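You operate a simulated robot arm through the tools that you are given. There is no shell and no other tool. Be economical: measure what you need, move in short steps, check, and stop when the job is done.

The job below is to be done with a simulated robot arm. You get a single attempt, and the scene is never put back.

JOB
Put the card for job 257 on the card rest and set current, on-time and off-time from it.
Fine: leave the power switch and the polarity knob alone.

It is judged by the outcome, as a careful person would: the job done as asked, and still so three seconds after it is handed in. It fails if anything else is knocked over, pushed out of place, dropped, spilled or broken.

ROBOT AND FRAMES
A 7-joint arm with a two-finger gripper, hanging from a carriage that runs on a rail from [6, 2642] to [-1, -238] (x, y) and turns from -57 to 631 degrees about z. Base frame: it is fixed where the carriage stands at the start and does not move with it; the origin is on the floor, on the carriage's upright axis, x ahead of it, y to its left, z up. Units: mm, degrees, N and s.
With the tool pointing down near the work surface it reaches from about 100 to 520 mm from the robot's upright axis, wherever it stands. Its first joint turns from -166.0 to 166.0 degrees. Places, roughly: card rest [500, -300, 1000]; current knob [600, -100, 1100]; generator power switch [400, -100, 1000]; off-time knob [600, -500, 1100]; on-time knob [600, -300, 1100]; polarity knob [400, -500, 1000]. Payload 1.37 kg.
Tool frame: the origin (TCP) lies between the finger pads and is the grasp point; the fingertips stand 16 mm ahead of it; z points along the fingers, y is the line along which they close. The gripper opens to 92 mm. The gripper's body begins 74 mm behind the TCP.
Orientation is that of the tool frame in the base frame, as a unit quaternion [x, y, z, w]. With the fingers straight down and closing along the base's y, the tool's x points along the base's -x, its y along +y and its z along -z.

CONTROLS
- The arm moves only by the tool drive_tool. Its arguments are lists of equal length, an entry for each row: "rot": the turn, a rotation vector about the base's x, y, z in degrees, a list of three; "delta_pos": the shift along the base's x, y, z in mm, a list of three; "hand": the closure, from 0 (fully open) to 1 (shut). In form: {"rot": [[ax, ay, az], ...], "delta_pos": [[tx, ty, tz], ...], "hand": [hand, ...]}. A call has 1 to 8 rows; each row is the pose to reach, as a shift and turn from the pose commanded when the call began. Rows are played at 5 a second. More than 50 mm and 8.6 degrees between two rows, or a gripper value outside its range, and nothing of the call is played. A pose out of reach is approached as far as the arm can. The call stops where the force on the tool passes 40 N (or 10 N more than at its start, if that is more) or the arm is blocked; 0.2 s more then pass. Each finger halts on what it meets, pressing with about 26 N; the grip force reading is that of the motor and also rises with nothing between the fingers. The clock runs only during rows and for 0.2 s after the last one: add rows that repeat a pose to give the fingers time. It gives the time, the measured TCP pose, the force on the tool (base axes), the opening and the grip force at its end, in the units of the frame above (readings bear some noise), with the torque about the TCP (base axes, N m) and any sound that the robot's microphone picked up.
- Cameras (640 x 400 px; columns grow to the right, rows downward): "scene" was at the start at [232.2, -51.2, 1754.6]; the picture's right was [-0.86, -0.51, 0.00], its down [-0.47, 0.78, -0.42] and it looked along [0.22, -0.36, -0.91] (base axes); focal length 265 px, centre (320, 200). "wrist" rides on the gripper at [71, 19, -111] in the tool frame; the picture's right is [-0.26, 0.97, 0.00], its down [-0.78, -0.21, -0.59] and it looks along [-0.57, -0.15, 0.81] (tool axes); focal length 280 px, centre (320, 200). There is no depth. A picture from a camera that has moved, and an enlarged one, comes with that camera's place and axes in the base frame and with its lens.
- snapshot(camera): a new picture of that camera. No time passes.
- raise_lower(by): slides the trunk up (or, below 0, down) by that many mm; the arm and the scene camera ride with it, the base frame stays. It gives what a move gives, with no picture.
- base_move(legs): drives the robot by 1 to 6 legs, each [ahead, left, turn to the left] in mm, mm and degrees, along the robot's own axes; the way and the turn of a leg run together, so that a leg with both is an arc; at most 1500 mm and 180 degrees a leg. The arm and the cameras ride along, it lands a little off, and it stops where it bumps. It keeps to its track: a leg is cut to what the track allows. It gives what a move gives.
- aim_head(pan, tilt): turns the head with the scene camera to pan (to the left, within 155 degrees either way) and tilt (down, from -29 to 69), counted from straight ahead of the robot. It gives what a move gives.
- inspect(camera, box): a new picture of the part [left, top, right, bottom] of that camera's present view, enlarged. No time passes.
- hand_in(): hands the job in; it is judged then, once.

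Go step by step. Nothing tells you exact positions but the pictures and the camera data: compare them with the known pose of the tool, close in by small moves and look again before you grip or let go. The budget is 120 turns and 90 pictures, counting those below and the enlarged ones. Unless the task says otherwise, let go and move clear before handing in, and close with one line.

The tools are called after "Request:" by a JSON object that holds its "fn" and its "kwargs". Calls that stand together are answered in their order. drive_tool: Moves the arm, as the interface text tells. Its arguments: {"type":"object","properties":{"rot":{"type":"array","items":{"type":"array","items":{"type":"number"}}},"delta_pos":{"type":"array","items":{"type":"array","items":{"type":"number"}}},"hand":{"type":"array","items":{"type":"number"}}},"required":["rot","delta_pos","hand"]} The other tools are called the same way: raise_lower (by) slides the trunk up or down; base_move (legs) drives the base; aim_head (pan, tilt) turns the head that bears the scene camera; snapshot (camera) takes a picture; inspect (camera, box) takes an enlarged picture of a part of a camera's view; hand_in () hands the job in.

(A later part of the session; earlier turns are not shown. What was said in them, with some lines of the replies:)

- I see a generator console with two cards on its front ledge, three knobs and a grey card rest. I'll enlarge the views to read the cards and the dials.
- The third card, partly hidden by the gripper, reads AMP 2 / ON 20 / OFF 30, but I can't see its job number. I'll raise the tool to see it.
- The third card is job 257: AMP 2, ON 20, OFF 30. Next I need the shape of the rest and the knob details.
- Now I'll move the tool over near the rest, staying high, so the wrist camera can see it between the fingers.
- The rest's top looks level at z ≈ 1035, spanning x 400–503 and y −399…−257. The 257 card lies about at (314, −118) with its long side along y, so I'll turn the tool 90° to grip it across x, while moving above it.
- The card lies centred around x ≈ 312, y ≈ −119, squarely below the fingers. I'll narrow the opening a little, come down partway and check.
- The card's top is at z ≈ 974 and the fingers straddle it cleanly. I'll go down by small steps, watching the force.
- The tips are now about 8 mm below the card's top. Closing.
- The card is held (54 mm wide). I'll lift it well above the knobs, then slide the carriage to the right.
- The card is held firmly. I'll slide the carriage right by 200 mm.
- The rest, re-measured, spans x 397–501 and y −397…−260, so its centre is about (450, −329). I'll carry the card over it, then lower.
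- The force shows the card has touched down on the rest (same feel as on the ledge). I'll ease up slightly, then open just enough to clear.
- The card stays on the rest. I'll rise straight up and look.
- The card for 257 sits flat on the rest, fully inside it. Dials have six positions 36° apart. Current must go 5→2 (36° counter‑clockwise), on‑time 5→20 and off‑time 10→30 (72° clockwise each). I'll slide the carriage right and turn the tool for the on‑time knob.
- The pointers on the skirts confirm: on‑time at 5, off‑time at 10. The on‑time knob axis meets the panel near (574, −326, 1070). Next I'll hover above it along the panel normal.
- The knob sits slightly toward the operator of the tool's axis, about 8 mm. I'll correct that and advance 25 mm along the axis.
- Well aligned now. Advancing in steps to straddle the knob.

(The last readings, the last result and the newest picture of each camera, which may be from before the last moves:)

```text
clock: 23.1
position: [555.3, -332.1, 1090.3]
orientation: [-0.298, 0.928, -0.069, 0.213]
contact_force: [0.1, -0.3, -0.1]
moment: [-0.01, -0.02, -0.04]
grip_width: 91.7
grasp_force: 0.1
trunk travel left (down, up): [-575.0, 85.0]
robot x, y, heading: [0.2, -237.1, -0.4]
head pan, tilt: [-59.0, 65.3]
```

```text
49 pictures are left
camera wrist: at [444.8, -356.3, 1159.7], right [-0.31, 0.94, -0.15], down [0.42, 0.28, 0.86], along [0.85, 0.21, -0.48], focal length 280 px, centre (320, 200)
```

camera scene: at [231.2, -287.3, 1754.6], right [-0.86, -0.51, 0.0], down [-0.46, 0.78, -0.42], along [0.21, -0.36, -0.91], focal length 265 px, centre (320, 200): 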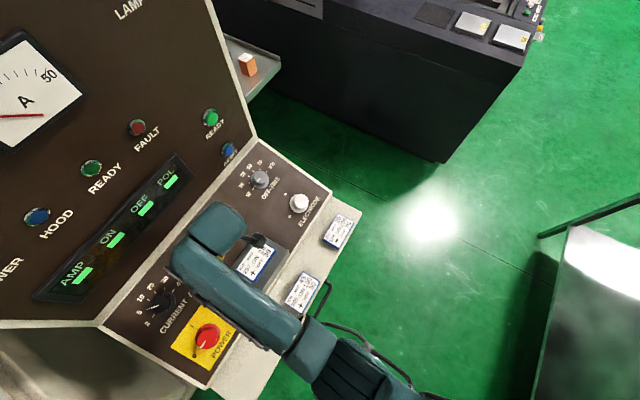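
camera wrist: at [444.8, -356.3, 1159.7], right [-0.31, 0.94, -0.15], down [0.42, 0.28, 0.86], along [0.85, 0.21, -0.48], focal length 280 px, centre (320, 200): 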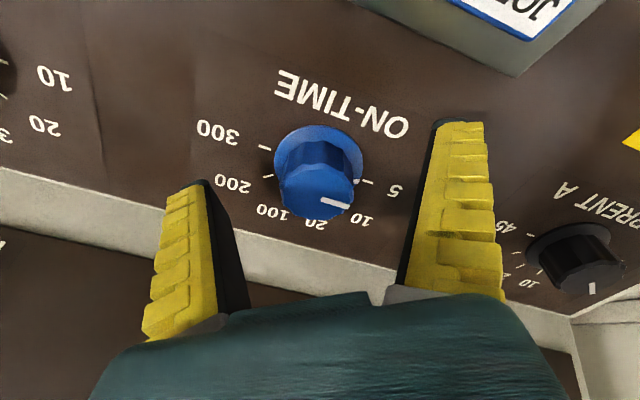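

The knob is centred between the fingers. Gripping it.

Request:
{"fn": "drive_tool", "kwargs": {"rot": [[0, 0, 0], [0, 0, 0], [0, 0, 0], [0, 0, 0], [0, 0, 0]], "delta_pos": [[1.3, 0, -2.7], [1.3, 0, -2.7], [1.3, 0, -2.7], [1.3, 0, -2.7], [1.3, 0, -2.7]], "hand": [0.2, 0.4, 0.6, 0.7, 0.7]}}

Request:
{"fn": "snapshot", "kwargs": {"camera": "wrist"}}

```text
clock: 24.3
position: [557.7, -334.0, 1090.1]
orientation: [-0.298, 0.927, -0.071, 0.216]
contact_force: [-0.2, -10.4, 9.6]
moment: [-0.09, -0.33, -0.13]
grip_width: 37.0
grasp_force: 7.7
trunk travel left (down, up): [-575.0, 85.0]
robot x, y, heading: [-2.7, -231.4, -0.6]
head pan, tilt: [-59.0, 65.3]
```

```text
48 pictures are left
camera wrist: at [447.9, -359.1, 1158.5], right [-0.31, 0.94, -0.16], down [0.42, 0.28, 0.86], along [0.85, 0.2, -0.48], focal length 280 px, centre (320, 200)
```

wrist: 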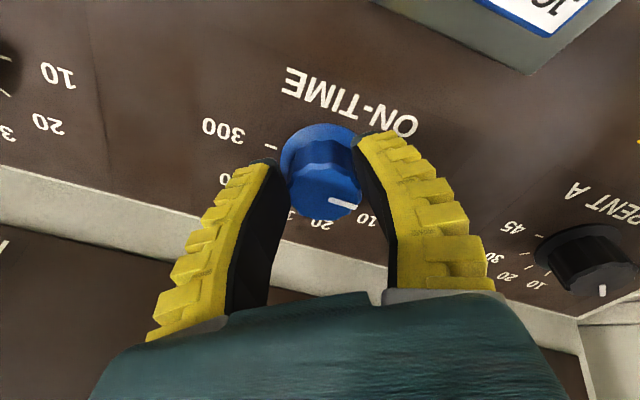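

Request:
{"fn": "drive_tool", "kwargs": {"rot": [[0, 0, 0], [0, 0, 0], [0, 0, 0]], "delta_pos": [[0.5, -1.2, 1], [0.9, -2.4, 2.1], [0.9, -2.4, 2.1]], "hand": [0.75, 0.8, 0.8]}}

Request:
{"fn": "inspect", "kwargs": {"camera": "wrist", "box": [180, 90, 480, 290]}}

```text
clock: 25.1
position: [557.4, -334.9, 1091.7]
orientation: [-0.298, 0.927, -0.069, 0.215]
contact_force: [-6.7, -2.4, 17.6]
moment: [-0.26, -0.11, -0.17]
grip_width: 24.0
grasp_force: 28.1
trunk travel left (down, up): [-575.0, 85.0]
robot x, y, heading: [0.7, -230.9, -0.2]
head pan, tilt: [-59.0, 65.3]
```

```text
2.00 times, centred on (330, 190) of wrist
camera zoom: at [447.5, -359.2, 1160.4], right [-0.31, 0.94, -0.15], down [0.42, 0.28, 0.86], along [0.85, 0.21, -0.48], focal length 561 px, centre (300, 220)
```

zoom: 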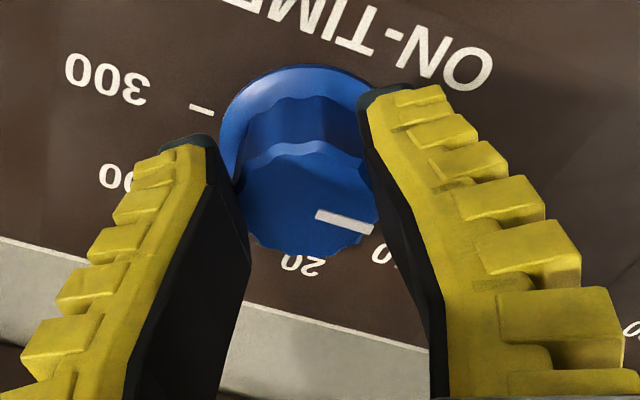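

Firm grip on the knob. Turning clockwise by 40° first, then checking.

Request:
{"fn": "drive_tool", "kwargs": {"rot": [[3.5, 0, -7.2], [7.0, 0, -14.4], [10.5, 0, -21.6], [14.0, 0, -28.8], [17.5, 0, -36]], "delta_pos": [[-0.5, 0, 1], [-0.5, 0, 1], [-0.5, 0, 1], [-0.5, 0, 1], [-0.5, 0, 1]], "hand": [0.8, 0.8, 0.8, 0.8, 0.8]}}

Request:
{"fn": "inspect", "kwargs": {"camera": "wrist", "box": [180, 90, 480, 290]}}

```text
clock: 26.2
position: [557.9, -329.6, 1093.7]
orientation: [0.0, 0.974, 0.001, 0.227]
contact_force: [-8.1, 5.1, 13.2]
moment: [0.14, 0.2, 0.11]
grip_width: 6.0
grasp_force: 27.1
trunk travel left (down, up): [-575.0, 85.0]
robot x, y, heading: [-5.3, -236.0, -0.3]
head pan, tilt: [-59.0, 65.3]
stopped in row 5: the force on the tool passed its limit at 41 N (the readings are from after the stop); the commanded pose is now the measured one
```

```text
2.00 times, centred on (330, 190) of wrist
camera zoom: at [446.5, -310.5, 1161.5], right [0.23, 0.97, 0.12], down [0.44, -0.21, 0.87], along [0.87, -0.15, -0.47], focal length 561 px, centre (300, 220)
```

zoom: 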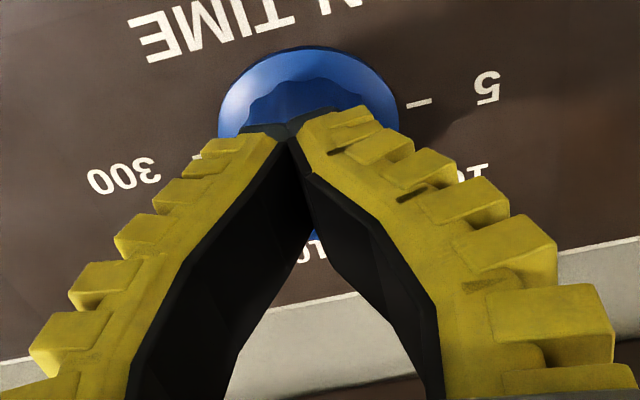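

The fingers squeezed off the knob: it lies further toward the operator than I thought. I'll open, back off along the normal, and re-measure.

Request:
{"fn": "drive_tool", "kwargs": {"rot": [[0, 0, 0], [0, 0, 0], [0, 0, 0], [0, 0, 0], [0, 0, 0], [0, 0, 0], [0, 0, 0]], "delta_pos": [[0, 0, 0], [0, 0, 0], [0, 0, 0], [-4, 0, 9], [-11, 0, 22.5], [-22, 0, 45], [-26, 0, 54]], "hand": [0.5, 0.2, 0, 0, 0, 0, 0]}}

Request:
{"fn": "snapshot", "kwargs": {"camera": "wrist"}}

Request:
{"fn": "inspect", "kwargs": {"camera": "wrist", "box": [230, 50, 430, 200]}}

```text
clock: 27.8
position: [532.9, -330.4, 1147.3]
orientation: [0.0, 0.974, 0.002, 0.226]
contact_force: [-0.1, -0.1, -0.2]
moment: [0.0, 0.01, 0.01]
grip_width: 92.0
grasp_force: 0.0
trunk travel left (down, up): [-575.0, 85.0]
robot x, y, heading: [-1.5, -233.3, -0.4]
head pan, tilt: [-59.0, 65.3]
```

```text
45 pictures are left
camera wrist: at [420.0, -310.2, 1214.1], right [0.23, 0.97, 0.12], down [0.44, -0.21, 0.87], along [0.87, -0.15, -0.48], focal length 280 px, centre (320, 200)
```

wrist: 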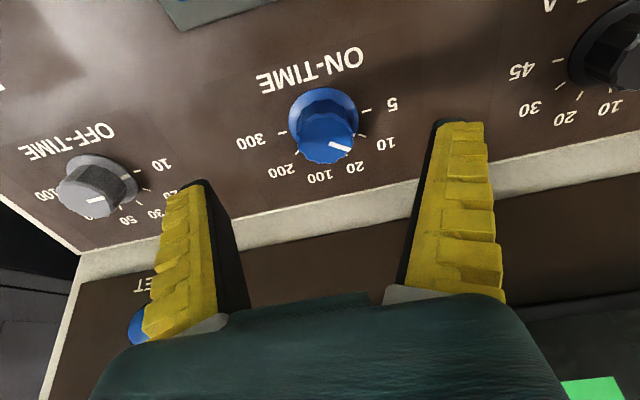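

```text
2.67 times, centred on (330, 125) of wrist
camera zoom: at [420.0, -310.2, 1214.1], right [0.23, 0.97, 0.12], down [0.44, -0.21, 0.87], along [0.87, -0.15, -0.48], focal length 748 px, centre (293, 400)
```

zoom: 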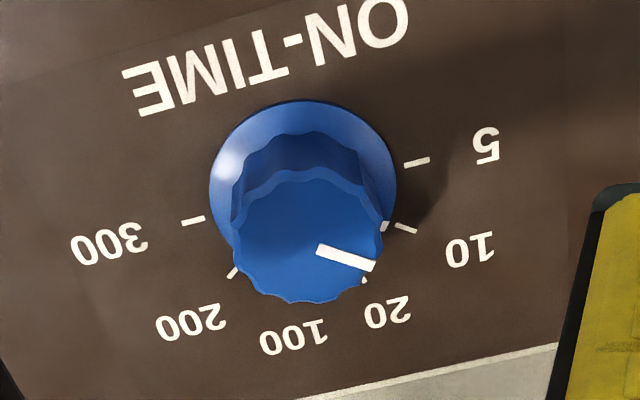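

That turn already took on‑time from 5 to 10 (skirt mark on the 10 tick); one more step remains. The knob axis is about 4 mm to +y of the tool axis, so I'll correct, re-approach, and squeeze more gently while holding tips near the skirt.

Request:
{"fn": "drive_tool", "kwargs": {"rot": [[0, 0, 0], [0, 0, 0], [0, 0, 0], [0, 0, 0]], "delta_pos": [[8, 3.8, -14], [16, 3.8, -31], [23, 3.8, -45], [28, 3.8, -55.3]], "hand": [0, 0.1, 0.2, 0.3]}}

Request:
{"fn": "inspect", "kwargs": {"camera": "wrist", "box": [180, 90, 480, 290]}}

```text
clock: 28.8
position: [559.7, -327.8, 1091.7]
orientation: [-0.001, 0.974, 0.001, 0.226]
contact_force: [0.5, 0.1, -0.3]
moment: [-0.01, -0.01, -0.01]
grip_width: 66.6
grasp_force: 1.8
trunk travel left (down, up): [-575.0, 85.0]
robot x, y, heading: [-0.9, -235.6, -0.3]
head pan, tilt: [-59.0, 65.3]
```

```text
2.00 times, centred on (330, 190) of wrist
camera zoom: at [447.6, -307.5, 1159.3], right [0.23, 0.97, 0.12], down [0.44, -0.21, 0.87], along [0.87, -0.15, -0.48], focal length 561 px, centre (300, 220)
```

zoom: 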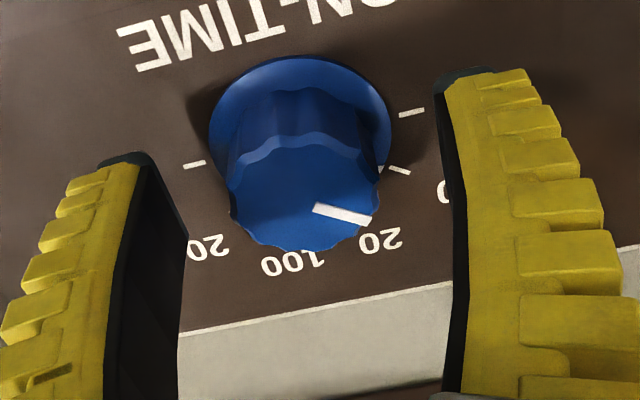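

Request:
{"fn": "drive_tool", "kwargs": {"rot": [[0, 0, 0], [0, 0, 0], [0, 0, 0], [0, 0, 0], [0, 0, 0]], "delta_pos": [[-0.7, 1.8, -2], [-0.7, 1.8, -2], [-0.7, 1.8, -2], [-0.7, 1.8, -2], [-0.7, 1.8, -2]], "hand": [0.4, 0.5, 0.6, 0.68, 0.68]}}

Request:
{"fn": "inspect", "kwargs": {"camera": "wrist", "box": [180, 90, 480, 290]}}

```text
clock: 30.0
position: [557.4, -328.7, 1088.8]
orientation: [0.0, 0.974, 0.0, 0.225]
contact_force: [-11.2, -8.0, 12.5]
moment: [-0.08, 0.51, -0.14]
grip_width: 31.0
grasp_force: 28.1
trunk travel left (down, up): [-575.0, 85.0]
robot x, y, heading: [0.3, -235.1, -0.5]
head pan, tilt: [-59.0, 65.3]
```

```text
2.00 times, centred on (330, 190) of wrist
camera zoom: at [445.9, -308.2, 1157.5], right [0.24, 0.96, 0.11], down [0.44, -0.21, 0.87], along [0.87, -0.15, -0.48], focal length 561 px, centre (300, 220)
```

zoom: 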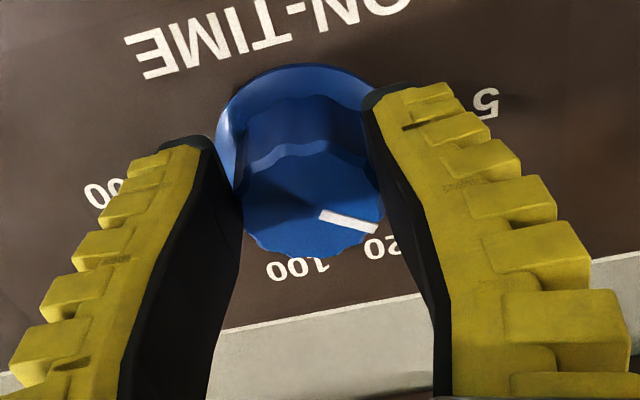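

Request:
{"fn": "drive_tool", "kwargs": {"rot": [[3.15, 0, -6.47], [6.3, 0, -12.94], [9.45, 0, -19.4], [12.6, 0, -25.9], [15.75, 0, -32.4], [16.6, 0, -34.2]], "delta_pos": [[0, 0, 0], [0, 0, 0], [0, 0, 0], [0, 0, 0], [0, 0, 0], [0, 0, 0]], "hand": [0.68, 0.68, 0.68, 0.68, 0.68, 0.68]}}

Request:
{"fn": "inspect", "kwargs": {"camera": "wrist", "box": [180, 90, 480, 290]}}

```text
clock: 31.4
position: [559.1, -323.3, 1088.5]
orientation: [0.317, 0.921, 0.075, 0.213]
contact_force: [0.9, 10.7, 3.3]
moment: [0.01, -0.11, 0.24]
grip_width: 38.9
grasp_force: 7.3
trunk travel left (down, up): [-575.0, 85.0]
robot x, y, heading: [2.7, -235.3, -0.3]
head pan, tilt: [-59.0, 65.3]
```

```text
2.00 times, centred on (330, 190) of wrist
camera zoom: at [471.3, -263.4, 1168.2], right [0.72, 0.6, 0.36], down [0.17, -0.65, 0.74], along [0.67, -0.47, -0.57], focal length 561 px, centre (300, 220)
```

zoom: 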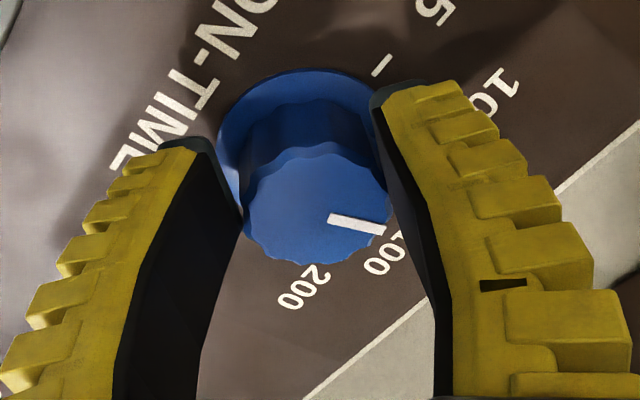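

The knob turned along with the tool. I'll release, back off and check.

Request:
{"fn": "drive_tool", "kwargs": {"rot": [[0, 0, 0], [0, 0, 0], [0, 0, 0], [0, 0, 0], [0, 0, 0], [0, 0, 0]], "delta_pos": [[0, 0, 0], [0, 0, 0], [0, 0, 0], [-9, 0, 18], [-22, 0, 45], [-35, 0, 72]], "hand": [0.4, 0.1, 0, 0, 0, 0]}}

Request:
{"fn": "snapshot", "kwargs": {"camera": "wrist"}}

Request:
{"fn": "inspect", "kwargs": {"camera": "wrist", "box": [230, 50, 430, 200]}}

```text
clock: 32.8
position: [523.5, -327.0, 1158.4]
orientation: [0.317, 0.921, 0.074, 0.212]
contact_force: [-0.2, -0.1, -0.1]
moment: [-0.01, -0.02, -0.01]
grip_width: 91.8
grasp_force: 0.1
trunk travel left (down, up): [-575.0, 85.0]
robot x, y, heading: [6.0, -234.5, -0.2]
head pan, tilt: [-59.0, 65.3]
```

```text
40 pictures are left
camera wrist: at [435.8, -266.6, 1238.0], right [0.72, 0.6, 0.35], down [0.18, -0.65, 0.74], along [0.67, -0.47, -0.57], focal length 280 px, centre (320, 200)
```

wrist: 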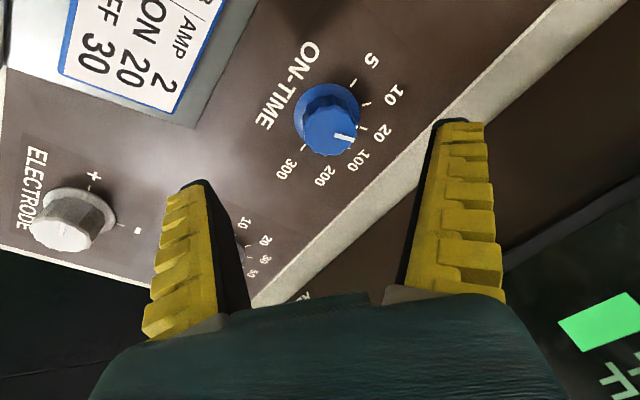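

```text
2.67 times, centred on (330, 125) of wrist
camera zoom: at [435.8, -266.6, 1238.0], right [0.72, 0.6, 0.35], down [0.18, -0.65, 0.74], along [0.67, -0.47, -0.57], focal length 748 px, centre (293, 400)
```

zoom: 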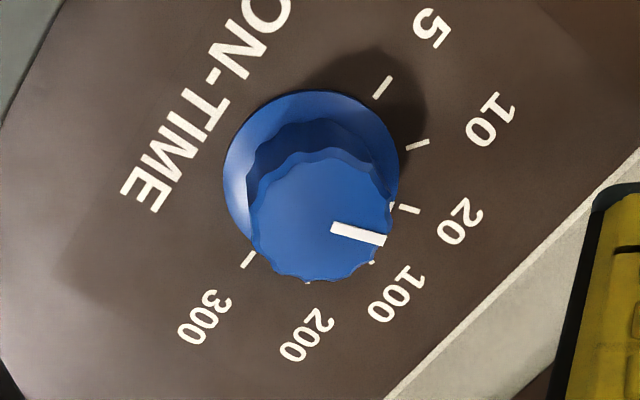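

On‑time now reads 20. Next is the current knob, 194 mm to the left; I'll drive the carriage that far.

Request:
{"fn": "base_move", "kwargs": {"legs": [[0, 194, 0]]}}

Request:
{"fn": "snapshot", "kwargs": {"camera": "wrist"}}

Request:
{"fn": "inspect", "kwargs": {"camera": "wrist", "box": [230, 50, 430, 200]}}

```text
clock: 34.4
position: [524.5, -130.4, 1158.4]
orientation: [0.317, 0.921, 0.074, 0.214]
contact_force: [0.2, -0.9, -0.1]
moment: [0.02, 0.03, -0.01]
grip_width: 92.0
grasp_force: 0.0
trunk travel left (down, up): [-575.0, 85.0]
robot x, y, heading: [3.0, -37.1, 0.0]
head pan, tilt: [-59.0, 65.3]
```

```text
38 pictures are left
camera wrist: at [436.7, -70.5, 1238.1], right [0.72, 0.6, 0.35], down [0.18, -0.65, 0.74], along [0.67, -0.47, -0.57], focal length 280 px, centre (320, 200)
```

wrist: 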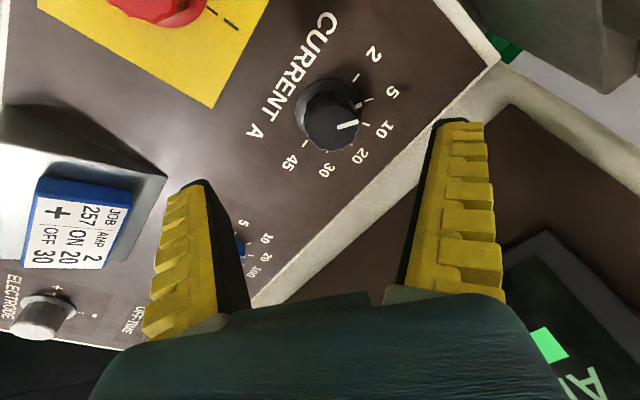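

```text
2.67 times, centred on (330, 125) of wrist
camera zoom: at [436.7, -70.5, 1238.1], right [0.72, 0.6, 0.35], down [0.18, -0.65, 0.74], along [0.67, -0.47, -0.57], focal length 748 px, centre (293, 400)
```

zoom: 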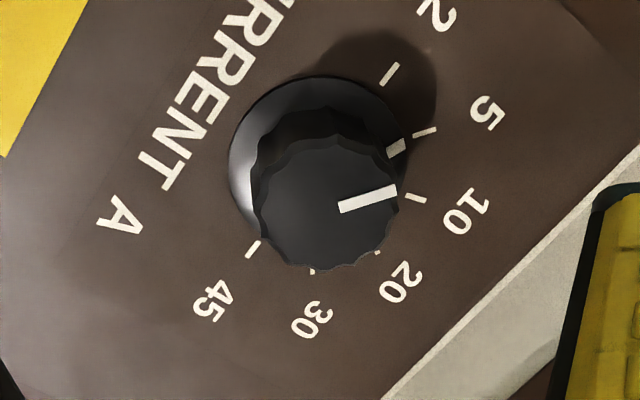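

The current knob's mark is on 5. Its axis is about 9 mm off along the tool's closing direction; I'll correct and advance partway, then look again.

Request:
{"fn": "drive_tool", "kwargs": {"rot": [[0, 0, 0], [0, 0, 0], [0, 0, 0]], "delta_pos": [[4, 6.5, 2], [14, 6.5, -18], [24, 6.5, -39]], "hand": [0, 0, 0]}}

Request:
{"fn": "inspect", "kwargs": {"camera": "wrist", "box": [180, 90, 480, 290]}}

```text
clock: 35.2
position: [548.9, -122.4, 1122.4]
orientation: [0.317, 0.921, 0.075, 0.214]
contact_force: [-0.4, -0.1, 0.5]
moment: [0.01, 0.0, 0.03]
grip_width: 92.0
grasp_force: 0.2
trunk travel left (down, up): [-575.0, 85.0]
robot x, y, heading: [-0.8, -40.0, -0.3]
head pan, tilt: [-59.0, 65.3]
```

```text
2.00 times, centred on (330, 190) of wrist
camera zoom: at [460.3, -63.0, 1201.3], right [0.72, 0.6, 0.35], down [0.17, -0.65, 0.74], along [0.67, -0.47, -0.57], focal length 561 px, centre (300, 220)
```

zoom: 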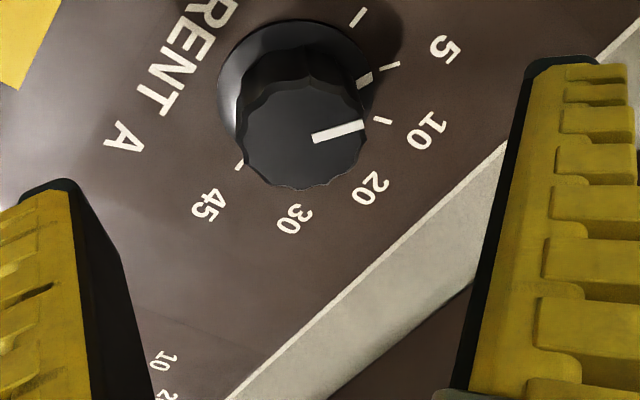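

Request:
{"fn": "drive_tool", "kwargs": {"rot": [[0, 0, 0], [0, 0, 0], [0, 0, 0], [0, 0, 0]], "delta_pos": [[3, 1, -10], [8, 1, -19], [11, 1.2, -25], [13.4, 1.2, -30.2]], "hand": [0, 0.1, 0.2, 0.3]}}

Request:
{"fn": "inspect", "kwargs": {"camera": "wrist", "box": [180, 90, 480, 290]}}

```text
clock: 36.2
position: [560.9, -123.5, 1089.6]
orientation: [0.317, 0.921, 0.074, 0.214]
contact_force: [-0.2, -0.4, 0.7]
moment: [-0.02, 0.0, -0.02]
grip_width: 66.9
grasp_force: 1.8
trunk travel left (down, up): [-575.0, 85.0]
robot x, y, heading: [-2.7, -38.4, -0.3]
head pan, tilt: [-59.0, 65.3]
```

```text
2.00 times, centred on (330, 190) of wrist
camera zoom: at [473.6, -63.8, 1169.7], right [0.72, 0.6, 0.35], down [0.18, -0.65, 0.74], along [0.67, -0.47, -0.57], focal length 561 px, centre (300, 220)
```

zoom: 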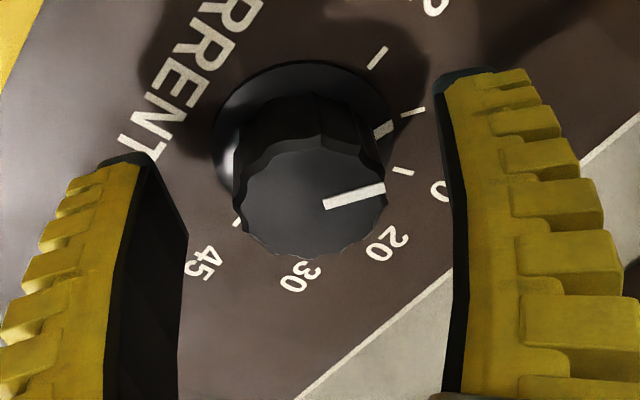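

Centred. Gripping, then turning 36° counter‑clockwise (5→2).

Request:
{"fn": "drive_tool", "kwargs": {"rot": [[0, 0, 0], [0, 0, 0], [0, 0, 0], [0, 0, 0], [0, 0, 0]], "delta_pos": [[0.5, 0.6, -1.2], [0.5, 0.6, -1.2], [0.5, 0.6, -1.2], [0.5, 0.6, -1.2], [0.5, 0.6, -1.2]], "hand": [0.4, 0.5, 0.6, 0.68, 0.68]}}

Request:
{"fn": "inspect", "kwargs": {"camera": "wrist", "box": [180, 90, 480, 290]}}

```text
clock: 37.4
position: [561.8, -122.2, 1089.2]
orientation: [0.317, 0.921, 0.073, 0.214]
contact_force: [-11.3, 1.4, 12.4]
moment: [0.2, 0.28, 0.06]
grip_width: 33.2
grasp_force: 28.3
trunk travel left (down, up): [-575.0, 85.0]
robot x, y, heading: [-2.9, -37.4, -0.4]
head pan, tilt: [-59.0, 65.3]
```

```text
2.00 times, centred on (330, 190) of wrist
camera zoom: at [473.3, -62.5, 1168.6], right [0.72, 0.6, 0.35], down [0.17, -0.65, 0.74], along [0.67, -0.47, -0.57], focal length 561 px, centre (300, 220)
```

zoom: 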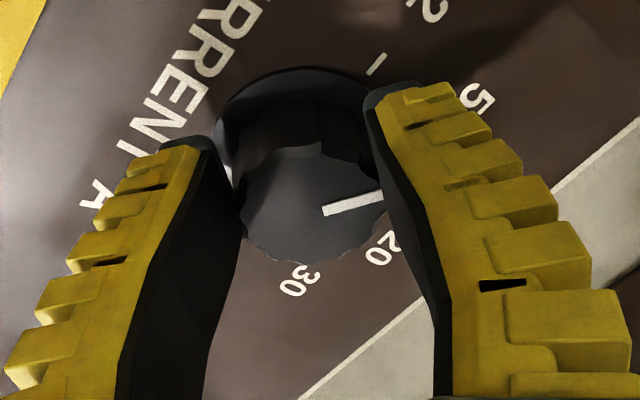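

Request:
{"fn": "drive_tool", "kwargs": {"rot": [[-3.15, 0, 6.47], [-6.3, 0, 12.94], [-9.45, 0, 19.4], [-12.6, 0, 25.9], [-15.75, 0, 32.4]], "delta_pos": [[0, 0, 0], [0, 0, 0], [0, 0, 0], [0, 0, 0], [0, 0, 0]], "hand": [0.68, 0.68, 0.68, 0.68, 0.68]}}

Request:
{"fn": "inspect", "kwargs": {"camera": "wrist", "box": [180, 90, 480, 290]}}

```text
clock: 38.6
position: [559.7, -127.8, 1085.7]
orientation: [0.017, 0.974, 0.001, 0.224]
contact_force: [-16.1, -22.1, 8.8]
moment: [0.0, 0.28, -0.25]
grip_width: 34.9
grasp_force: 27.5
trunk travel left (down, up): [-575.0, 85.0]
robot x, y, heading: [-4.3, -38.2, -0.5]
head pan, tilt: [-59.0, 65.3]
```

```text
2.00 times, centred on (330, 190) of wrist
camera zoom: at [448.8, -105.1, 1154.5], right [0.27, 0.96, 0.12], down [0.44, -0.23, 0.87], along [0.86, -0.18, -0.48], focal length 561 px, centre (300, 220)
```

zoom: 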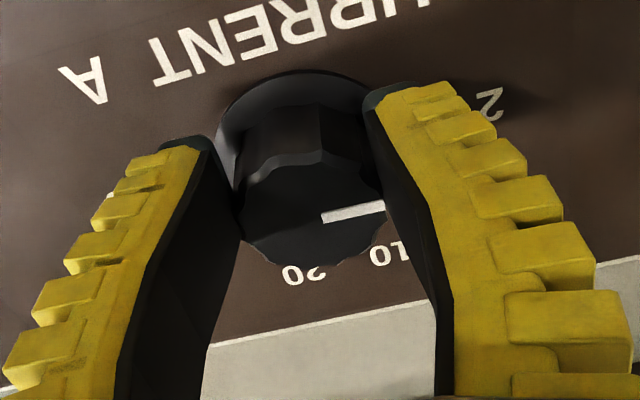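

Request:
{"fn": "drive_tool", "kwargs": {"rot": [[0, 0, 0], [0, 0, 0], [0, 0, 0], [0, 0, 0], [0, 0, 0], [0, 0, 0]], "delta_pos": [[0, 0, 0], [0, 0, 0], [0, 0, 0], [-9, 0, 18], [-22, 0, 45], [-35, 0, 72]], "hand": [0.4, 0.1, 0, 0, 0, 0]}}

Request:
{"fn": "inspect", "kwargs": {"camera": "wrist", "box": [230, 50, 430, 200]}}

```text
clock: 40.0
position: [528.4, -121.6, 1158.8]
orientation: [0.017, 0.974, 0.005, 0.225]
contact_force: [-1.0, 0.3, -0.2]
moment: [0.0, -0.01, -0.03]
grip_width: 92.1
grasp_force: 0.1
trunk travel left (down, up): [-575.0, 85.0]
robot x, y, heading: [2.0, -37.0, -0.1]
head pan, tilt: [-59.0, 65.3]
```

```text
2.67 times, centred on (330, 125) of wrist
camera zoom: at [417.6, -99.9, 1228.2], right [0.26, 0.96, 0.13], down [0.43, -0.24, 0.87], along [0.86, -0.17, -0.48], focal length 748 px, centre (293, 400)
```

zoom: 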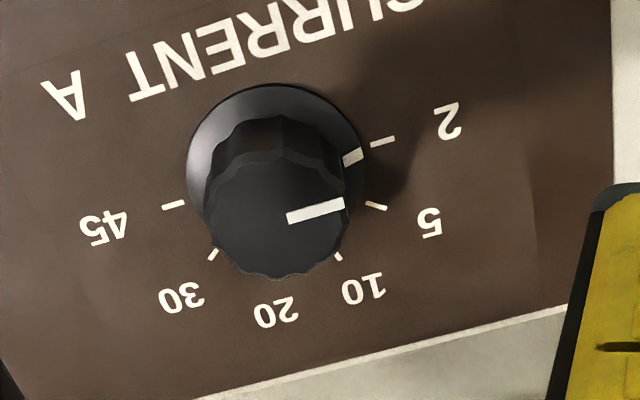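

Request:
{"fn": "inspect", "kwargs": {"camera": "wrist", "box": [290, 70, 390, 150]}}

Request:
{"fn": "snapshot", "kwargs": {"camera": "scene"}}

```text
5.00 times, centred on (340, 110) of wrist
camera zoom: at [417.6, -99.9, 1228.2], right [0.26, 0.96, 0.13], down [0.43, -0.24, 0.87], along [0.86, -0.17, -0.48], focal length 1402 px, centre (220, 650)
```

zoom: 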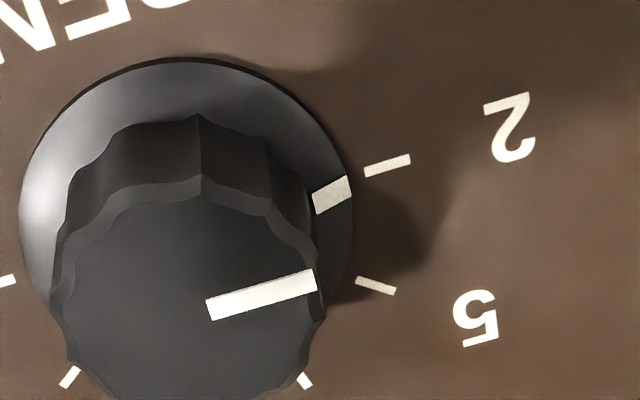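

```text
30 pictures are left
camera scene: at [231.8, -90.9, 1754.6], right [-0.86, -0.51, 0.0], down [-0.46, 0.78, -0.42], along [0.21, -0.36, -0.91], focal length 265 px, centre (320, 200)
```

scene: 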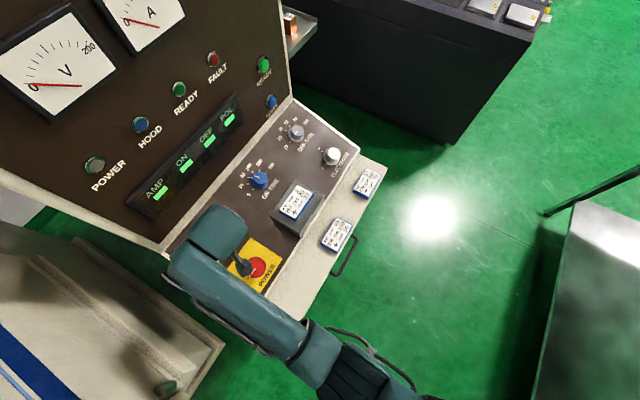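

The pointer strip is parallel to the 2 tick and the skirt mark meets it: current is at 2. Now the off‑time knob: drive right to the rail's end and reach over.

Request:
{"fn": "base_move", "kwargs": {"legs": [[0, -201, 0]]}}

Request:
{"fn": "drive_tool", "kwargs": {"rot": [[0, 0, 0], [0, 0, 0], [0, 0, 0], [0, 0, 0], [0, 0, 0], [0, 0, 0]], "delta_pos": [[0, -34, 5], [0, -68, 10], [0, -102, 10], [0, -136, 10], [0, -170, 10], [0, -195, 5]], "hand": [0, 0, 0, 0, 0, 0]}}

Request:
{"fn": "snapshot", "kwargs": {"camera": "wrist"}}

```text
clock: 41.6
position: [527.7, -319.3, 1160.7]
orientation: [0.017, 0.974, 0.005, 0.226]
contact_force: [-0.1, -0.1, -0.8]
moment: [0.01, -0.03, -0.03]
grip_width: 91.9
grasp_force: 0.0
trunk travel left (down, up): [-575.0, 85.0]
robot x, y, heading: [1.9, -235.6, -0.1]
head pan, tilt: [-59.0, 65.3]
```

```text
clock: 43.0
position: [527.9, -511.5, 1161.6]
orientation: [0.017, 0.974, 0.005, 0.225]
contact_force: [0.2, -0.5, 0.3]
moment: [-0.04, 0.0, -0.04]
grip_width: 92.0
grasp_force: 0.1
trunk travel left (down, up): [-575.0, 85.0]
robot x, y, heading: [-0.4, -235.4, -0.1]
head pan, tilt: [-59.0, 65.3]
```

```text
29 pictures are left
camera wrist: at [415.5, -489.3, 1230.6], right [0.26, 0.96, 0.13], down [0.43, -0.24, 0.87], along [0.86, -0.17, -0.48], focal length 280 px, centre (320, 200)
```

wrist: 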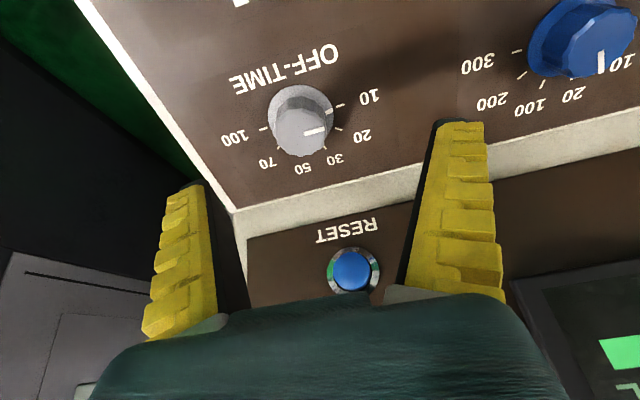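

Reachable. The off‑time axis is about 13 mm further to −y. Correcting and advancing partway.

Request:
{"fn": "drive_tool", "kwargs": {"rot": [[0, 0, 0], [0, 0, 0], [0, 0, 0]], "delta_pos": [[-1, -13, -2], [8, -13, -21], [18, -13, -41]], "hand": [0, 0, 0]}}

Request:
{"fn": "inspect", "kwargs": {"camera": "wrist", "box": [180, 90, 480, 290]}}

```text
clock: 43.8
position: [545.7, -526.5, 1120.9]
orientation: [0.017, 0.974, 0.005, 0.226]
contact_force: [-0.3, -0.8, 0.1]
moment: [0.05, 0.03, 0.02]
grip_width: 91.9
grasp_force: 0.1
trunk travel left (down, up): [-575.0, 85.0]
robot x, y, heading: [-0.3, -230.2, -0.4]
head pan, tilt: [-59.0, 65.3]
```

```text
2.00 times, centred on (330, 190) of wrist
camera zoom: at [434.0, -504.6, 1190.4], right [0.26, 0.96, 0.13], down [0.43, -0.24, 0.87], along [0.86, -0.17, -0.48], focal length 561 px, centre (300, 220)
```

zoom: 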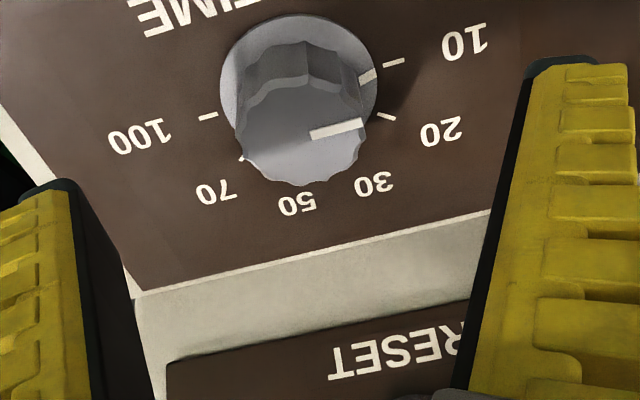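

Request:
{"fn": "drive_tool", "kwargs": {"rot": [[0, 0, 0], [0, 0, 0], [0, 0, 0], [0, 0, 0]], "delta_pos": [[3, 1, -10], [8, 1, -20], [11, 1.2, -26], [13, 1.2, -30.9]], "hand": [0, 0.1, 0.2, 0.3]}}

Request:
{"fn": "inspect", "kwargs": {"camera": "wrist", "box": [180, 90, 480, 290]}}

```text
clock: 44.8
position: [559.3, -526.5, 1091.1]
orientation: [0.017, 0.974, 0.005, 0.226]
contact_force: [0.2, -0.3, -0.1]
moment: [0.01, 0.02, -0.02]
grip_width: 66.7
grasp_force: 2.0
trunk travel left (down, up): [-575.0, 85.0]
robot x, y, heading: [1.2, -235.4, -0.2]
head pan, tilt: [-59.0, 65.3]
```

```text
2.00 times, centred on (330, 190) of wrist
camera zoom: at [448.4, -503.4, 1160.6], right [0.26, 0.96, 0.13], down [0.43, -0.24, 0.87], along [0.86, -0.17, -0.48], focal length 561 px, centre (300, 220)
```

zoom: 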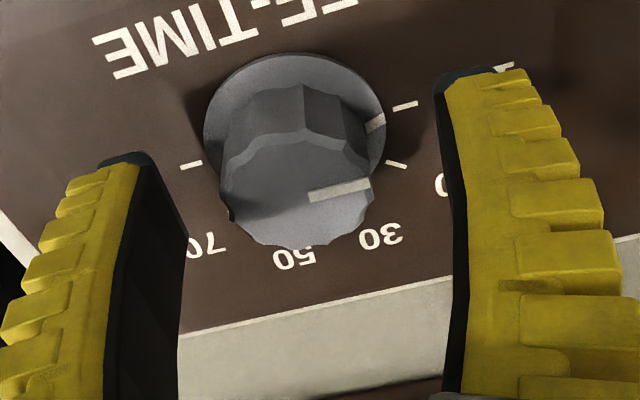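

Request:
{"fn": "drive_tool", "kwargs": {"rot": [[0, 0, 0], [0, 0, 0], [0, 0, 0], [0, 0, 0], [0, 0, 0]], "delta_pos": [[-0.3, 0, -1.7], [-0.3, 0, -1.7], [-0.3, 0, -1.7], [-0.3, 0, -1.7], [-0.3, 0, -1.7]], "hand": [0.4, 0.5, 0.6, 0.68, 0.68]}}

Request:
{"fn": "drive_tool", "kwargs": {"rot": [[3.15, 0, -6.47], [6.3, 0, -12.94], [9.45, 0, -19.4], [12.6, 0, -25.9], [15.75, 0, -32.4], [16.6, 0, -34.2]], "delta_pos": [[0, 0, 0], [0, 0, 0], [0, 0, 0], [0, 0, 0], [0, 0, 0], [0, 0, 0]], "hand": [0.68, 0.68, 0.68, 0.68, 0.68, 0.68]}}

Request:
{"fn": "inspect", "kwargs": {"camera": "wrist", "box": [180, 90, 480, 290]}}

```text
clock: 46.0
position: [558.5, -528.3, 1093.2]
orientation: [0.017, 0.974, 0.004, 0.227]
contact_force: [-4.4, -6.4, 5.1]
moment: [-0.21, -0.13, -0.13]
grip_width: 32.8
grasp_force: 5.8
trunk travel left (down, up): [-575.0, 85.0]
robot x, y, heading: [0.3, -231.5, -0.3]
head pan, tilt: [-59.0, 65.3]
```

```text
clock: 47.4
position: [560.1, -523.4, 1092.0]
orientation: [0.333, 0.915, 0.078, 0.212]
contact_force: [0.7, 3.2, 8.1]
moment: [0.02, -0.27, -0.01]
grip_width: 36.2
grasp_force: 10.8
trunk travel left (down, up): [-575.0, 85.0]
robot x, y, heading: [-0.2, -234.3, -0.3]
head pan, tilt: [-59.0, 65.3]
```

```text
2.00 times, centred on (330, 190) of wrist
camera zoom: at [474.6, -462.8, 1172.1], right [0.74, 0.57, 0.36], down [0.15, -0.66, 0.73], along [0.66, -0.48, -0.58], focal length 561 px, centre (300, 220)
```

zoom: 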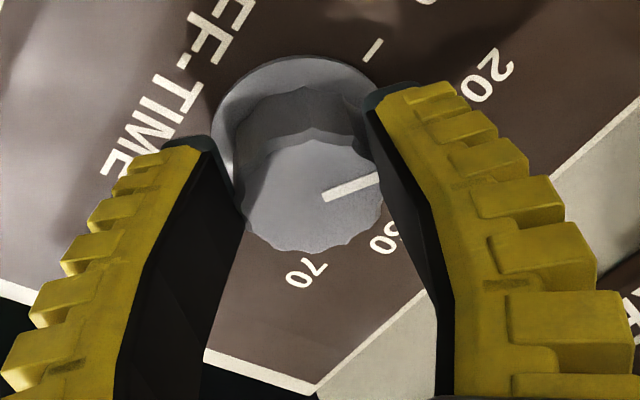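

The knob follows the tool. Continuing the second step.

Request:
{"fn": "drive_tool", "kwargs": {"rot": [[3.15, 0, -6.47], [6.3, 0, -12.94], [9.45, 0, -19.4], [12.6, 0, -25.9], [15.75, 0, -32.4], [16.6, 0, -34.2]], "delta_pos": [[0, 0, 0], [0, 0, 0], [0, 0, 0], [0, 0, 0], [0, 0, 0], [0, 0, 0]], "hand": [0.68, 0.68, 0.68, 0.68, 0.68, 0.68]}}

Request:
{"fn": "inspect", "kwargs": {"camera": "wrist", "box": [180, 90, 480, 290]}}

```text
clock: 48.8
position: [560.6, -526.7, 1092.6]
orientation: [0.615, 0.756, 0.141, 0.178]
contact_force: [-0.5, 2.2, 17.4]
moment: [0.03, -0.48, 0.07]
grip_width: 37.6
grasp_force: 5.8
trunk travel left (down, up): [-575.0, 85.0]
robot x, y, heading: [-2.1, -228.5, -0.5]
head pan, tilt: [-59.0, 65.3]
```

```text
2.00 times, centred on (330, 190) of wrist
camera zoom: at [516.5, -452.0, 1193.6], right [0.9, -0.06, 0.44], down [-0.3, -0.8, 0.51], along [0.33, -0.59, -0.74], focal length 561 px, centre (300, 220)
```

zoom: 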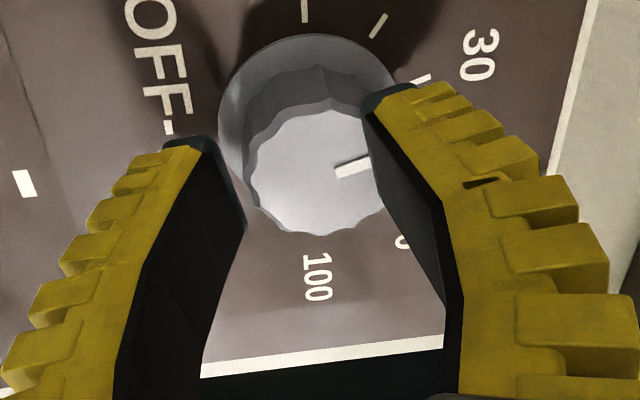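

Request:
{"fn": "drive_tool", "kwargs": {"rot": [[0, 0, 0], [0, 0, 0], [0, 0, 0], [0, 0, 0], [0, 0, 0], [0, 0, 0]], "delta_pos": [[0, 0, 0], [0, 0, 0], [0, 0, 0], [-9, 0, 18], [-22, 0, 45], [-35, 0, 72]], "hand": [0.4, 0.2, 0.2, 0.2, 0.2, 0.2]}}

Request:
{"fn": "snapshot", "kwargs": {"camera": "wrist"}}

Request:
{"fn": "inspect", "kwargs": {"camera": "wrist", "box": [230, 50, 430, 200]}}

```text
clock: 50.2
position: [524.4, -525.5, 1161.5]
orientation: [0.614, 0.756, 0.142, 0.176]
contact_force: [0.0, 0.5, 0.4]
moment: [0.0, 0.01, -0.04]
grip_width: 75.5
grasp_force: 1.4
trunk travel left (down, up): [-575.0, 85.0]
robot x, y, heading: [-1.2, -232.2, -0.1]
head pan, tilt: [-59.0, 65.3]
```

```text
24 pictures are left
camera wrist: at [479.7, -450.6, 1262.1], right [0.9, -0.06, 0.44], down [-0.3, -0.81, 0.51], along [0.32, -0.59, -0.74], focal length 280 px, centre (320, 200)
```

wrist: 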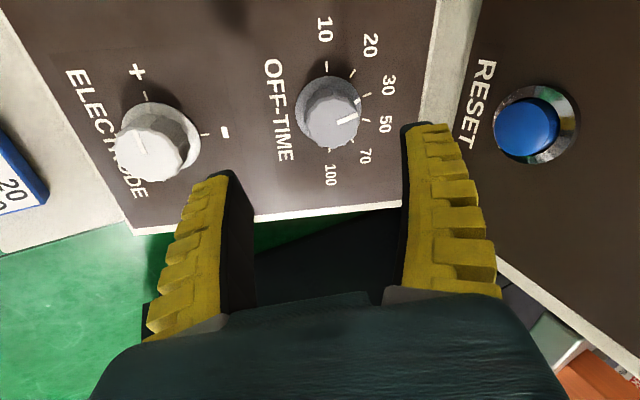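

```text
2.67 times, centred on (330, 125) of wrist
camera zoom: at [479.7, -450.6, 1262.1], right [0.9, -0.06, 0.44], down [-0.3, -0.81, 0.51], along [0.32, -0.59, -0.74], focal length 748 px, centre (293, 400)
```

zoom: 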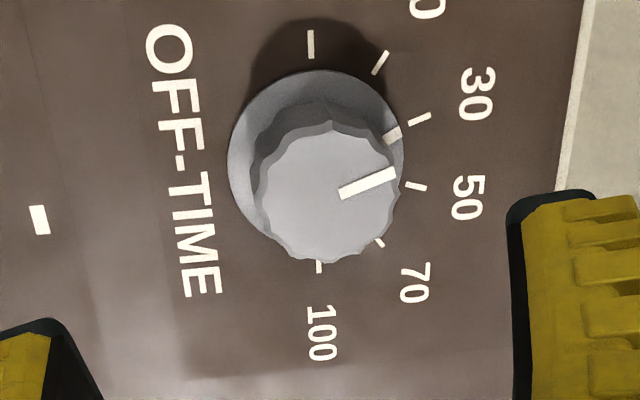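

Off‑time is on 30. I'll raise and withdraw the arm, then check everything from the scene camera.

Request:
{"fn": "drive_tool", "kwargs": {"rot": [[0, 0, 0], [0, 0, 0], [0, 0, 0], [0, 0, 0], [0, 0, 0], [0, 0, 0], [0, 0, 0]], "delta_pos": [[-20, 0, 40], [-50, 5, 75], [-95, 10, 90], [-140, 10, 90], [-185, 15, 90], [-230, 20, 90], [-270, 20, 90]], "hand": [0.2, 0.2, 0.2, 0.2, 0.2, 0.2, 0.2]}}

Request:
{"fn": "snapshot", "kwargs": {"camera": "scene"}}

Request:
{"fn": "inspect", "kwargs": {"camera": "scene", "box": [120, 140, 360, 380]}}

```text
clock: 51.8
position: [256.7, -505.7, 1253.1]
orientation: [0.613, 0.758, 0.14, 0.175]
contact_force: [0.0, -0.4, 0.2]
moment: [0.04, 0.03, -0.02]
grip_width: 75.1
grasp_force: 1.5
trunk travel left (down, up): [-575.0, 85.0]
robot x, y, heading: [1.0, -233.4, -0.4]
head pan, tilt: [-59.0, 65.3]
```

```text
22 pictures are left
camera scene: at [231.5, -287.0, 1754.6], right [-0.86, -0.51, 0.0], down [-0.46, 0.78, -0.42], along [0.21, -0.36, -0.91], focal length 265 px, centre (320, 200)
```

scene: 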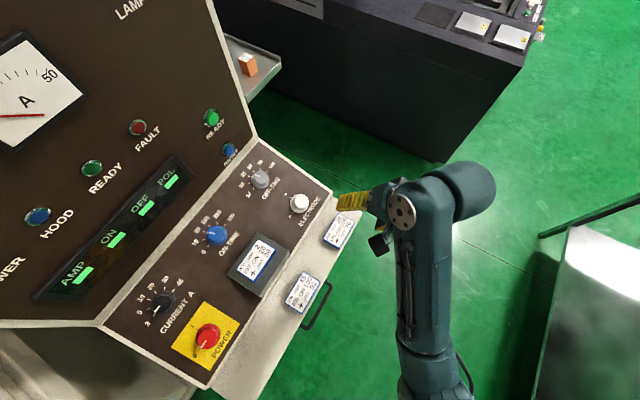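

```text
1.67 times, centred on (240, 260) of scene
camera zoom: at [231.5, -287.0, 1754.6], right [-0.86, -0.51, 0.0], down [-0.46, 0.78, -0.42], along [0.21, -0.36, -0.91], focal length 442 px, centre (453, 100)
```

zoom: 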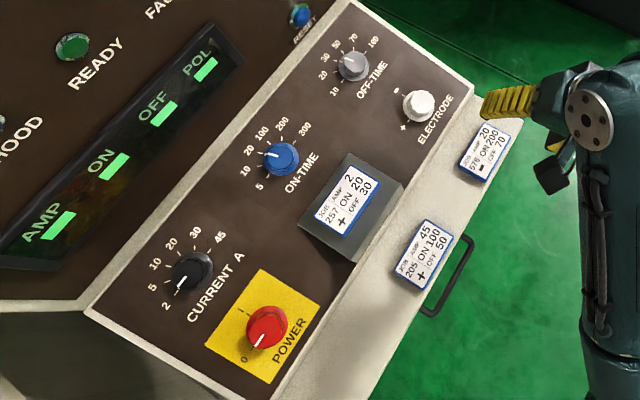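

Request:
{"fn": "inspect", "kwargs": {"camera": "scene", "box": [130, 270, 210, 330]}}

Request:
{"fn": "inspect", "kwargs": {"camera": "scene", "box": [190, 150, 320, 260]}}

Request:
{"fn": "inspect", "kwargs": {"camera": "scene", "box": [215, 215, 315, 305]}}

```text
6.67 times, centred on (170, 300) of scene
camera zoom: at [231.5, -287.0, 1754.6], right [-0.86, -0.51, 0.0], down [-0.46, 0.78, -0.42], along [0.21, -0.36, -0.91], focal length 1768 px, centre (1320, -467)
```

zoom: 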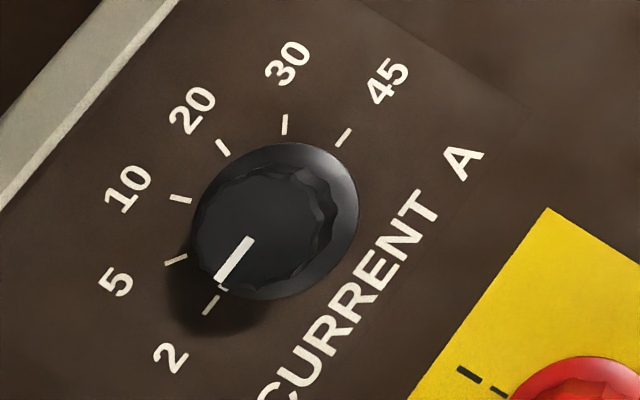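

```text
3.64 times, centred on (255, 205) of scene
camera zoom: at [231.5, -287.0, 1754.6], right [-0.86, -0.51, 0.0], down [-0.46, 0.78, -0.42], along [0.21, -0.36, -0.91], focal length 964 px, centre (556, 182)
```

zoom: 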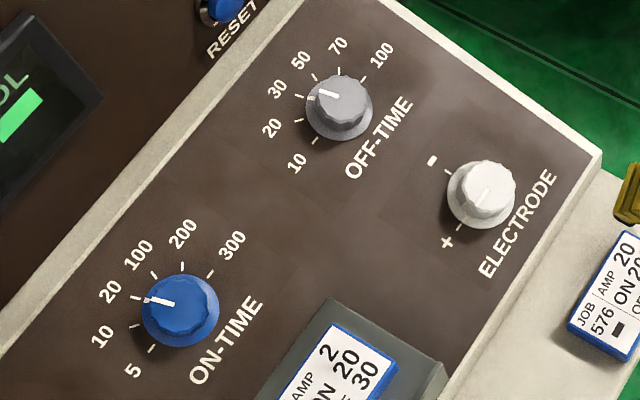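

```text
4.44 times, centred on (265, 260) of scene
camera zoom: at [231.5, -287.0, 1754.6], right [-0.86, -0.51, 0.0], down [-0.46, 0.78, -0.42], along [0.21, -0.36, -0.91], focal length 1179 px, centre (564, -67)
```

zoom: 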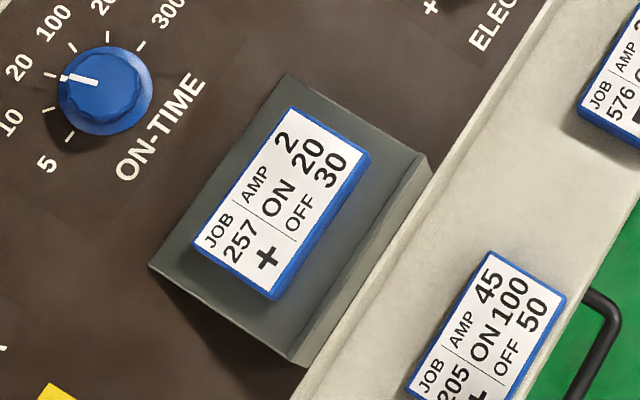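

The card for 257 lies on the rest, current is at 2, on-time at 20 and off-time at 30. Power and polarity are as they were, and the arm is clear. Handing in.

Request:
{"fn": "hand_in", "kwargs": {}}

```text
The job is handed in.
```

The card for job 257 is on the card rest, with current set to 2, on-time to 20 and off-time to 30; the power switch and polarity knob were left alone.
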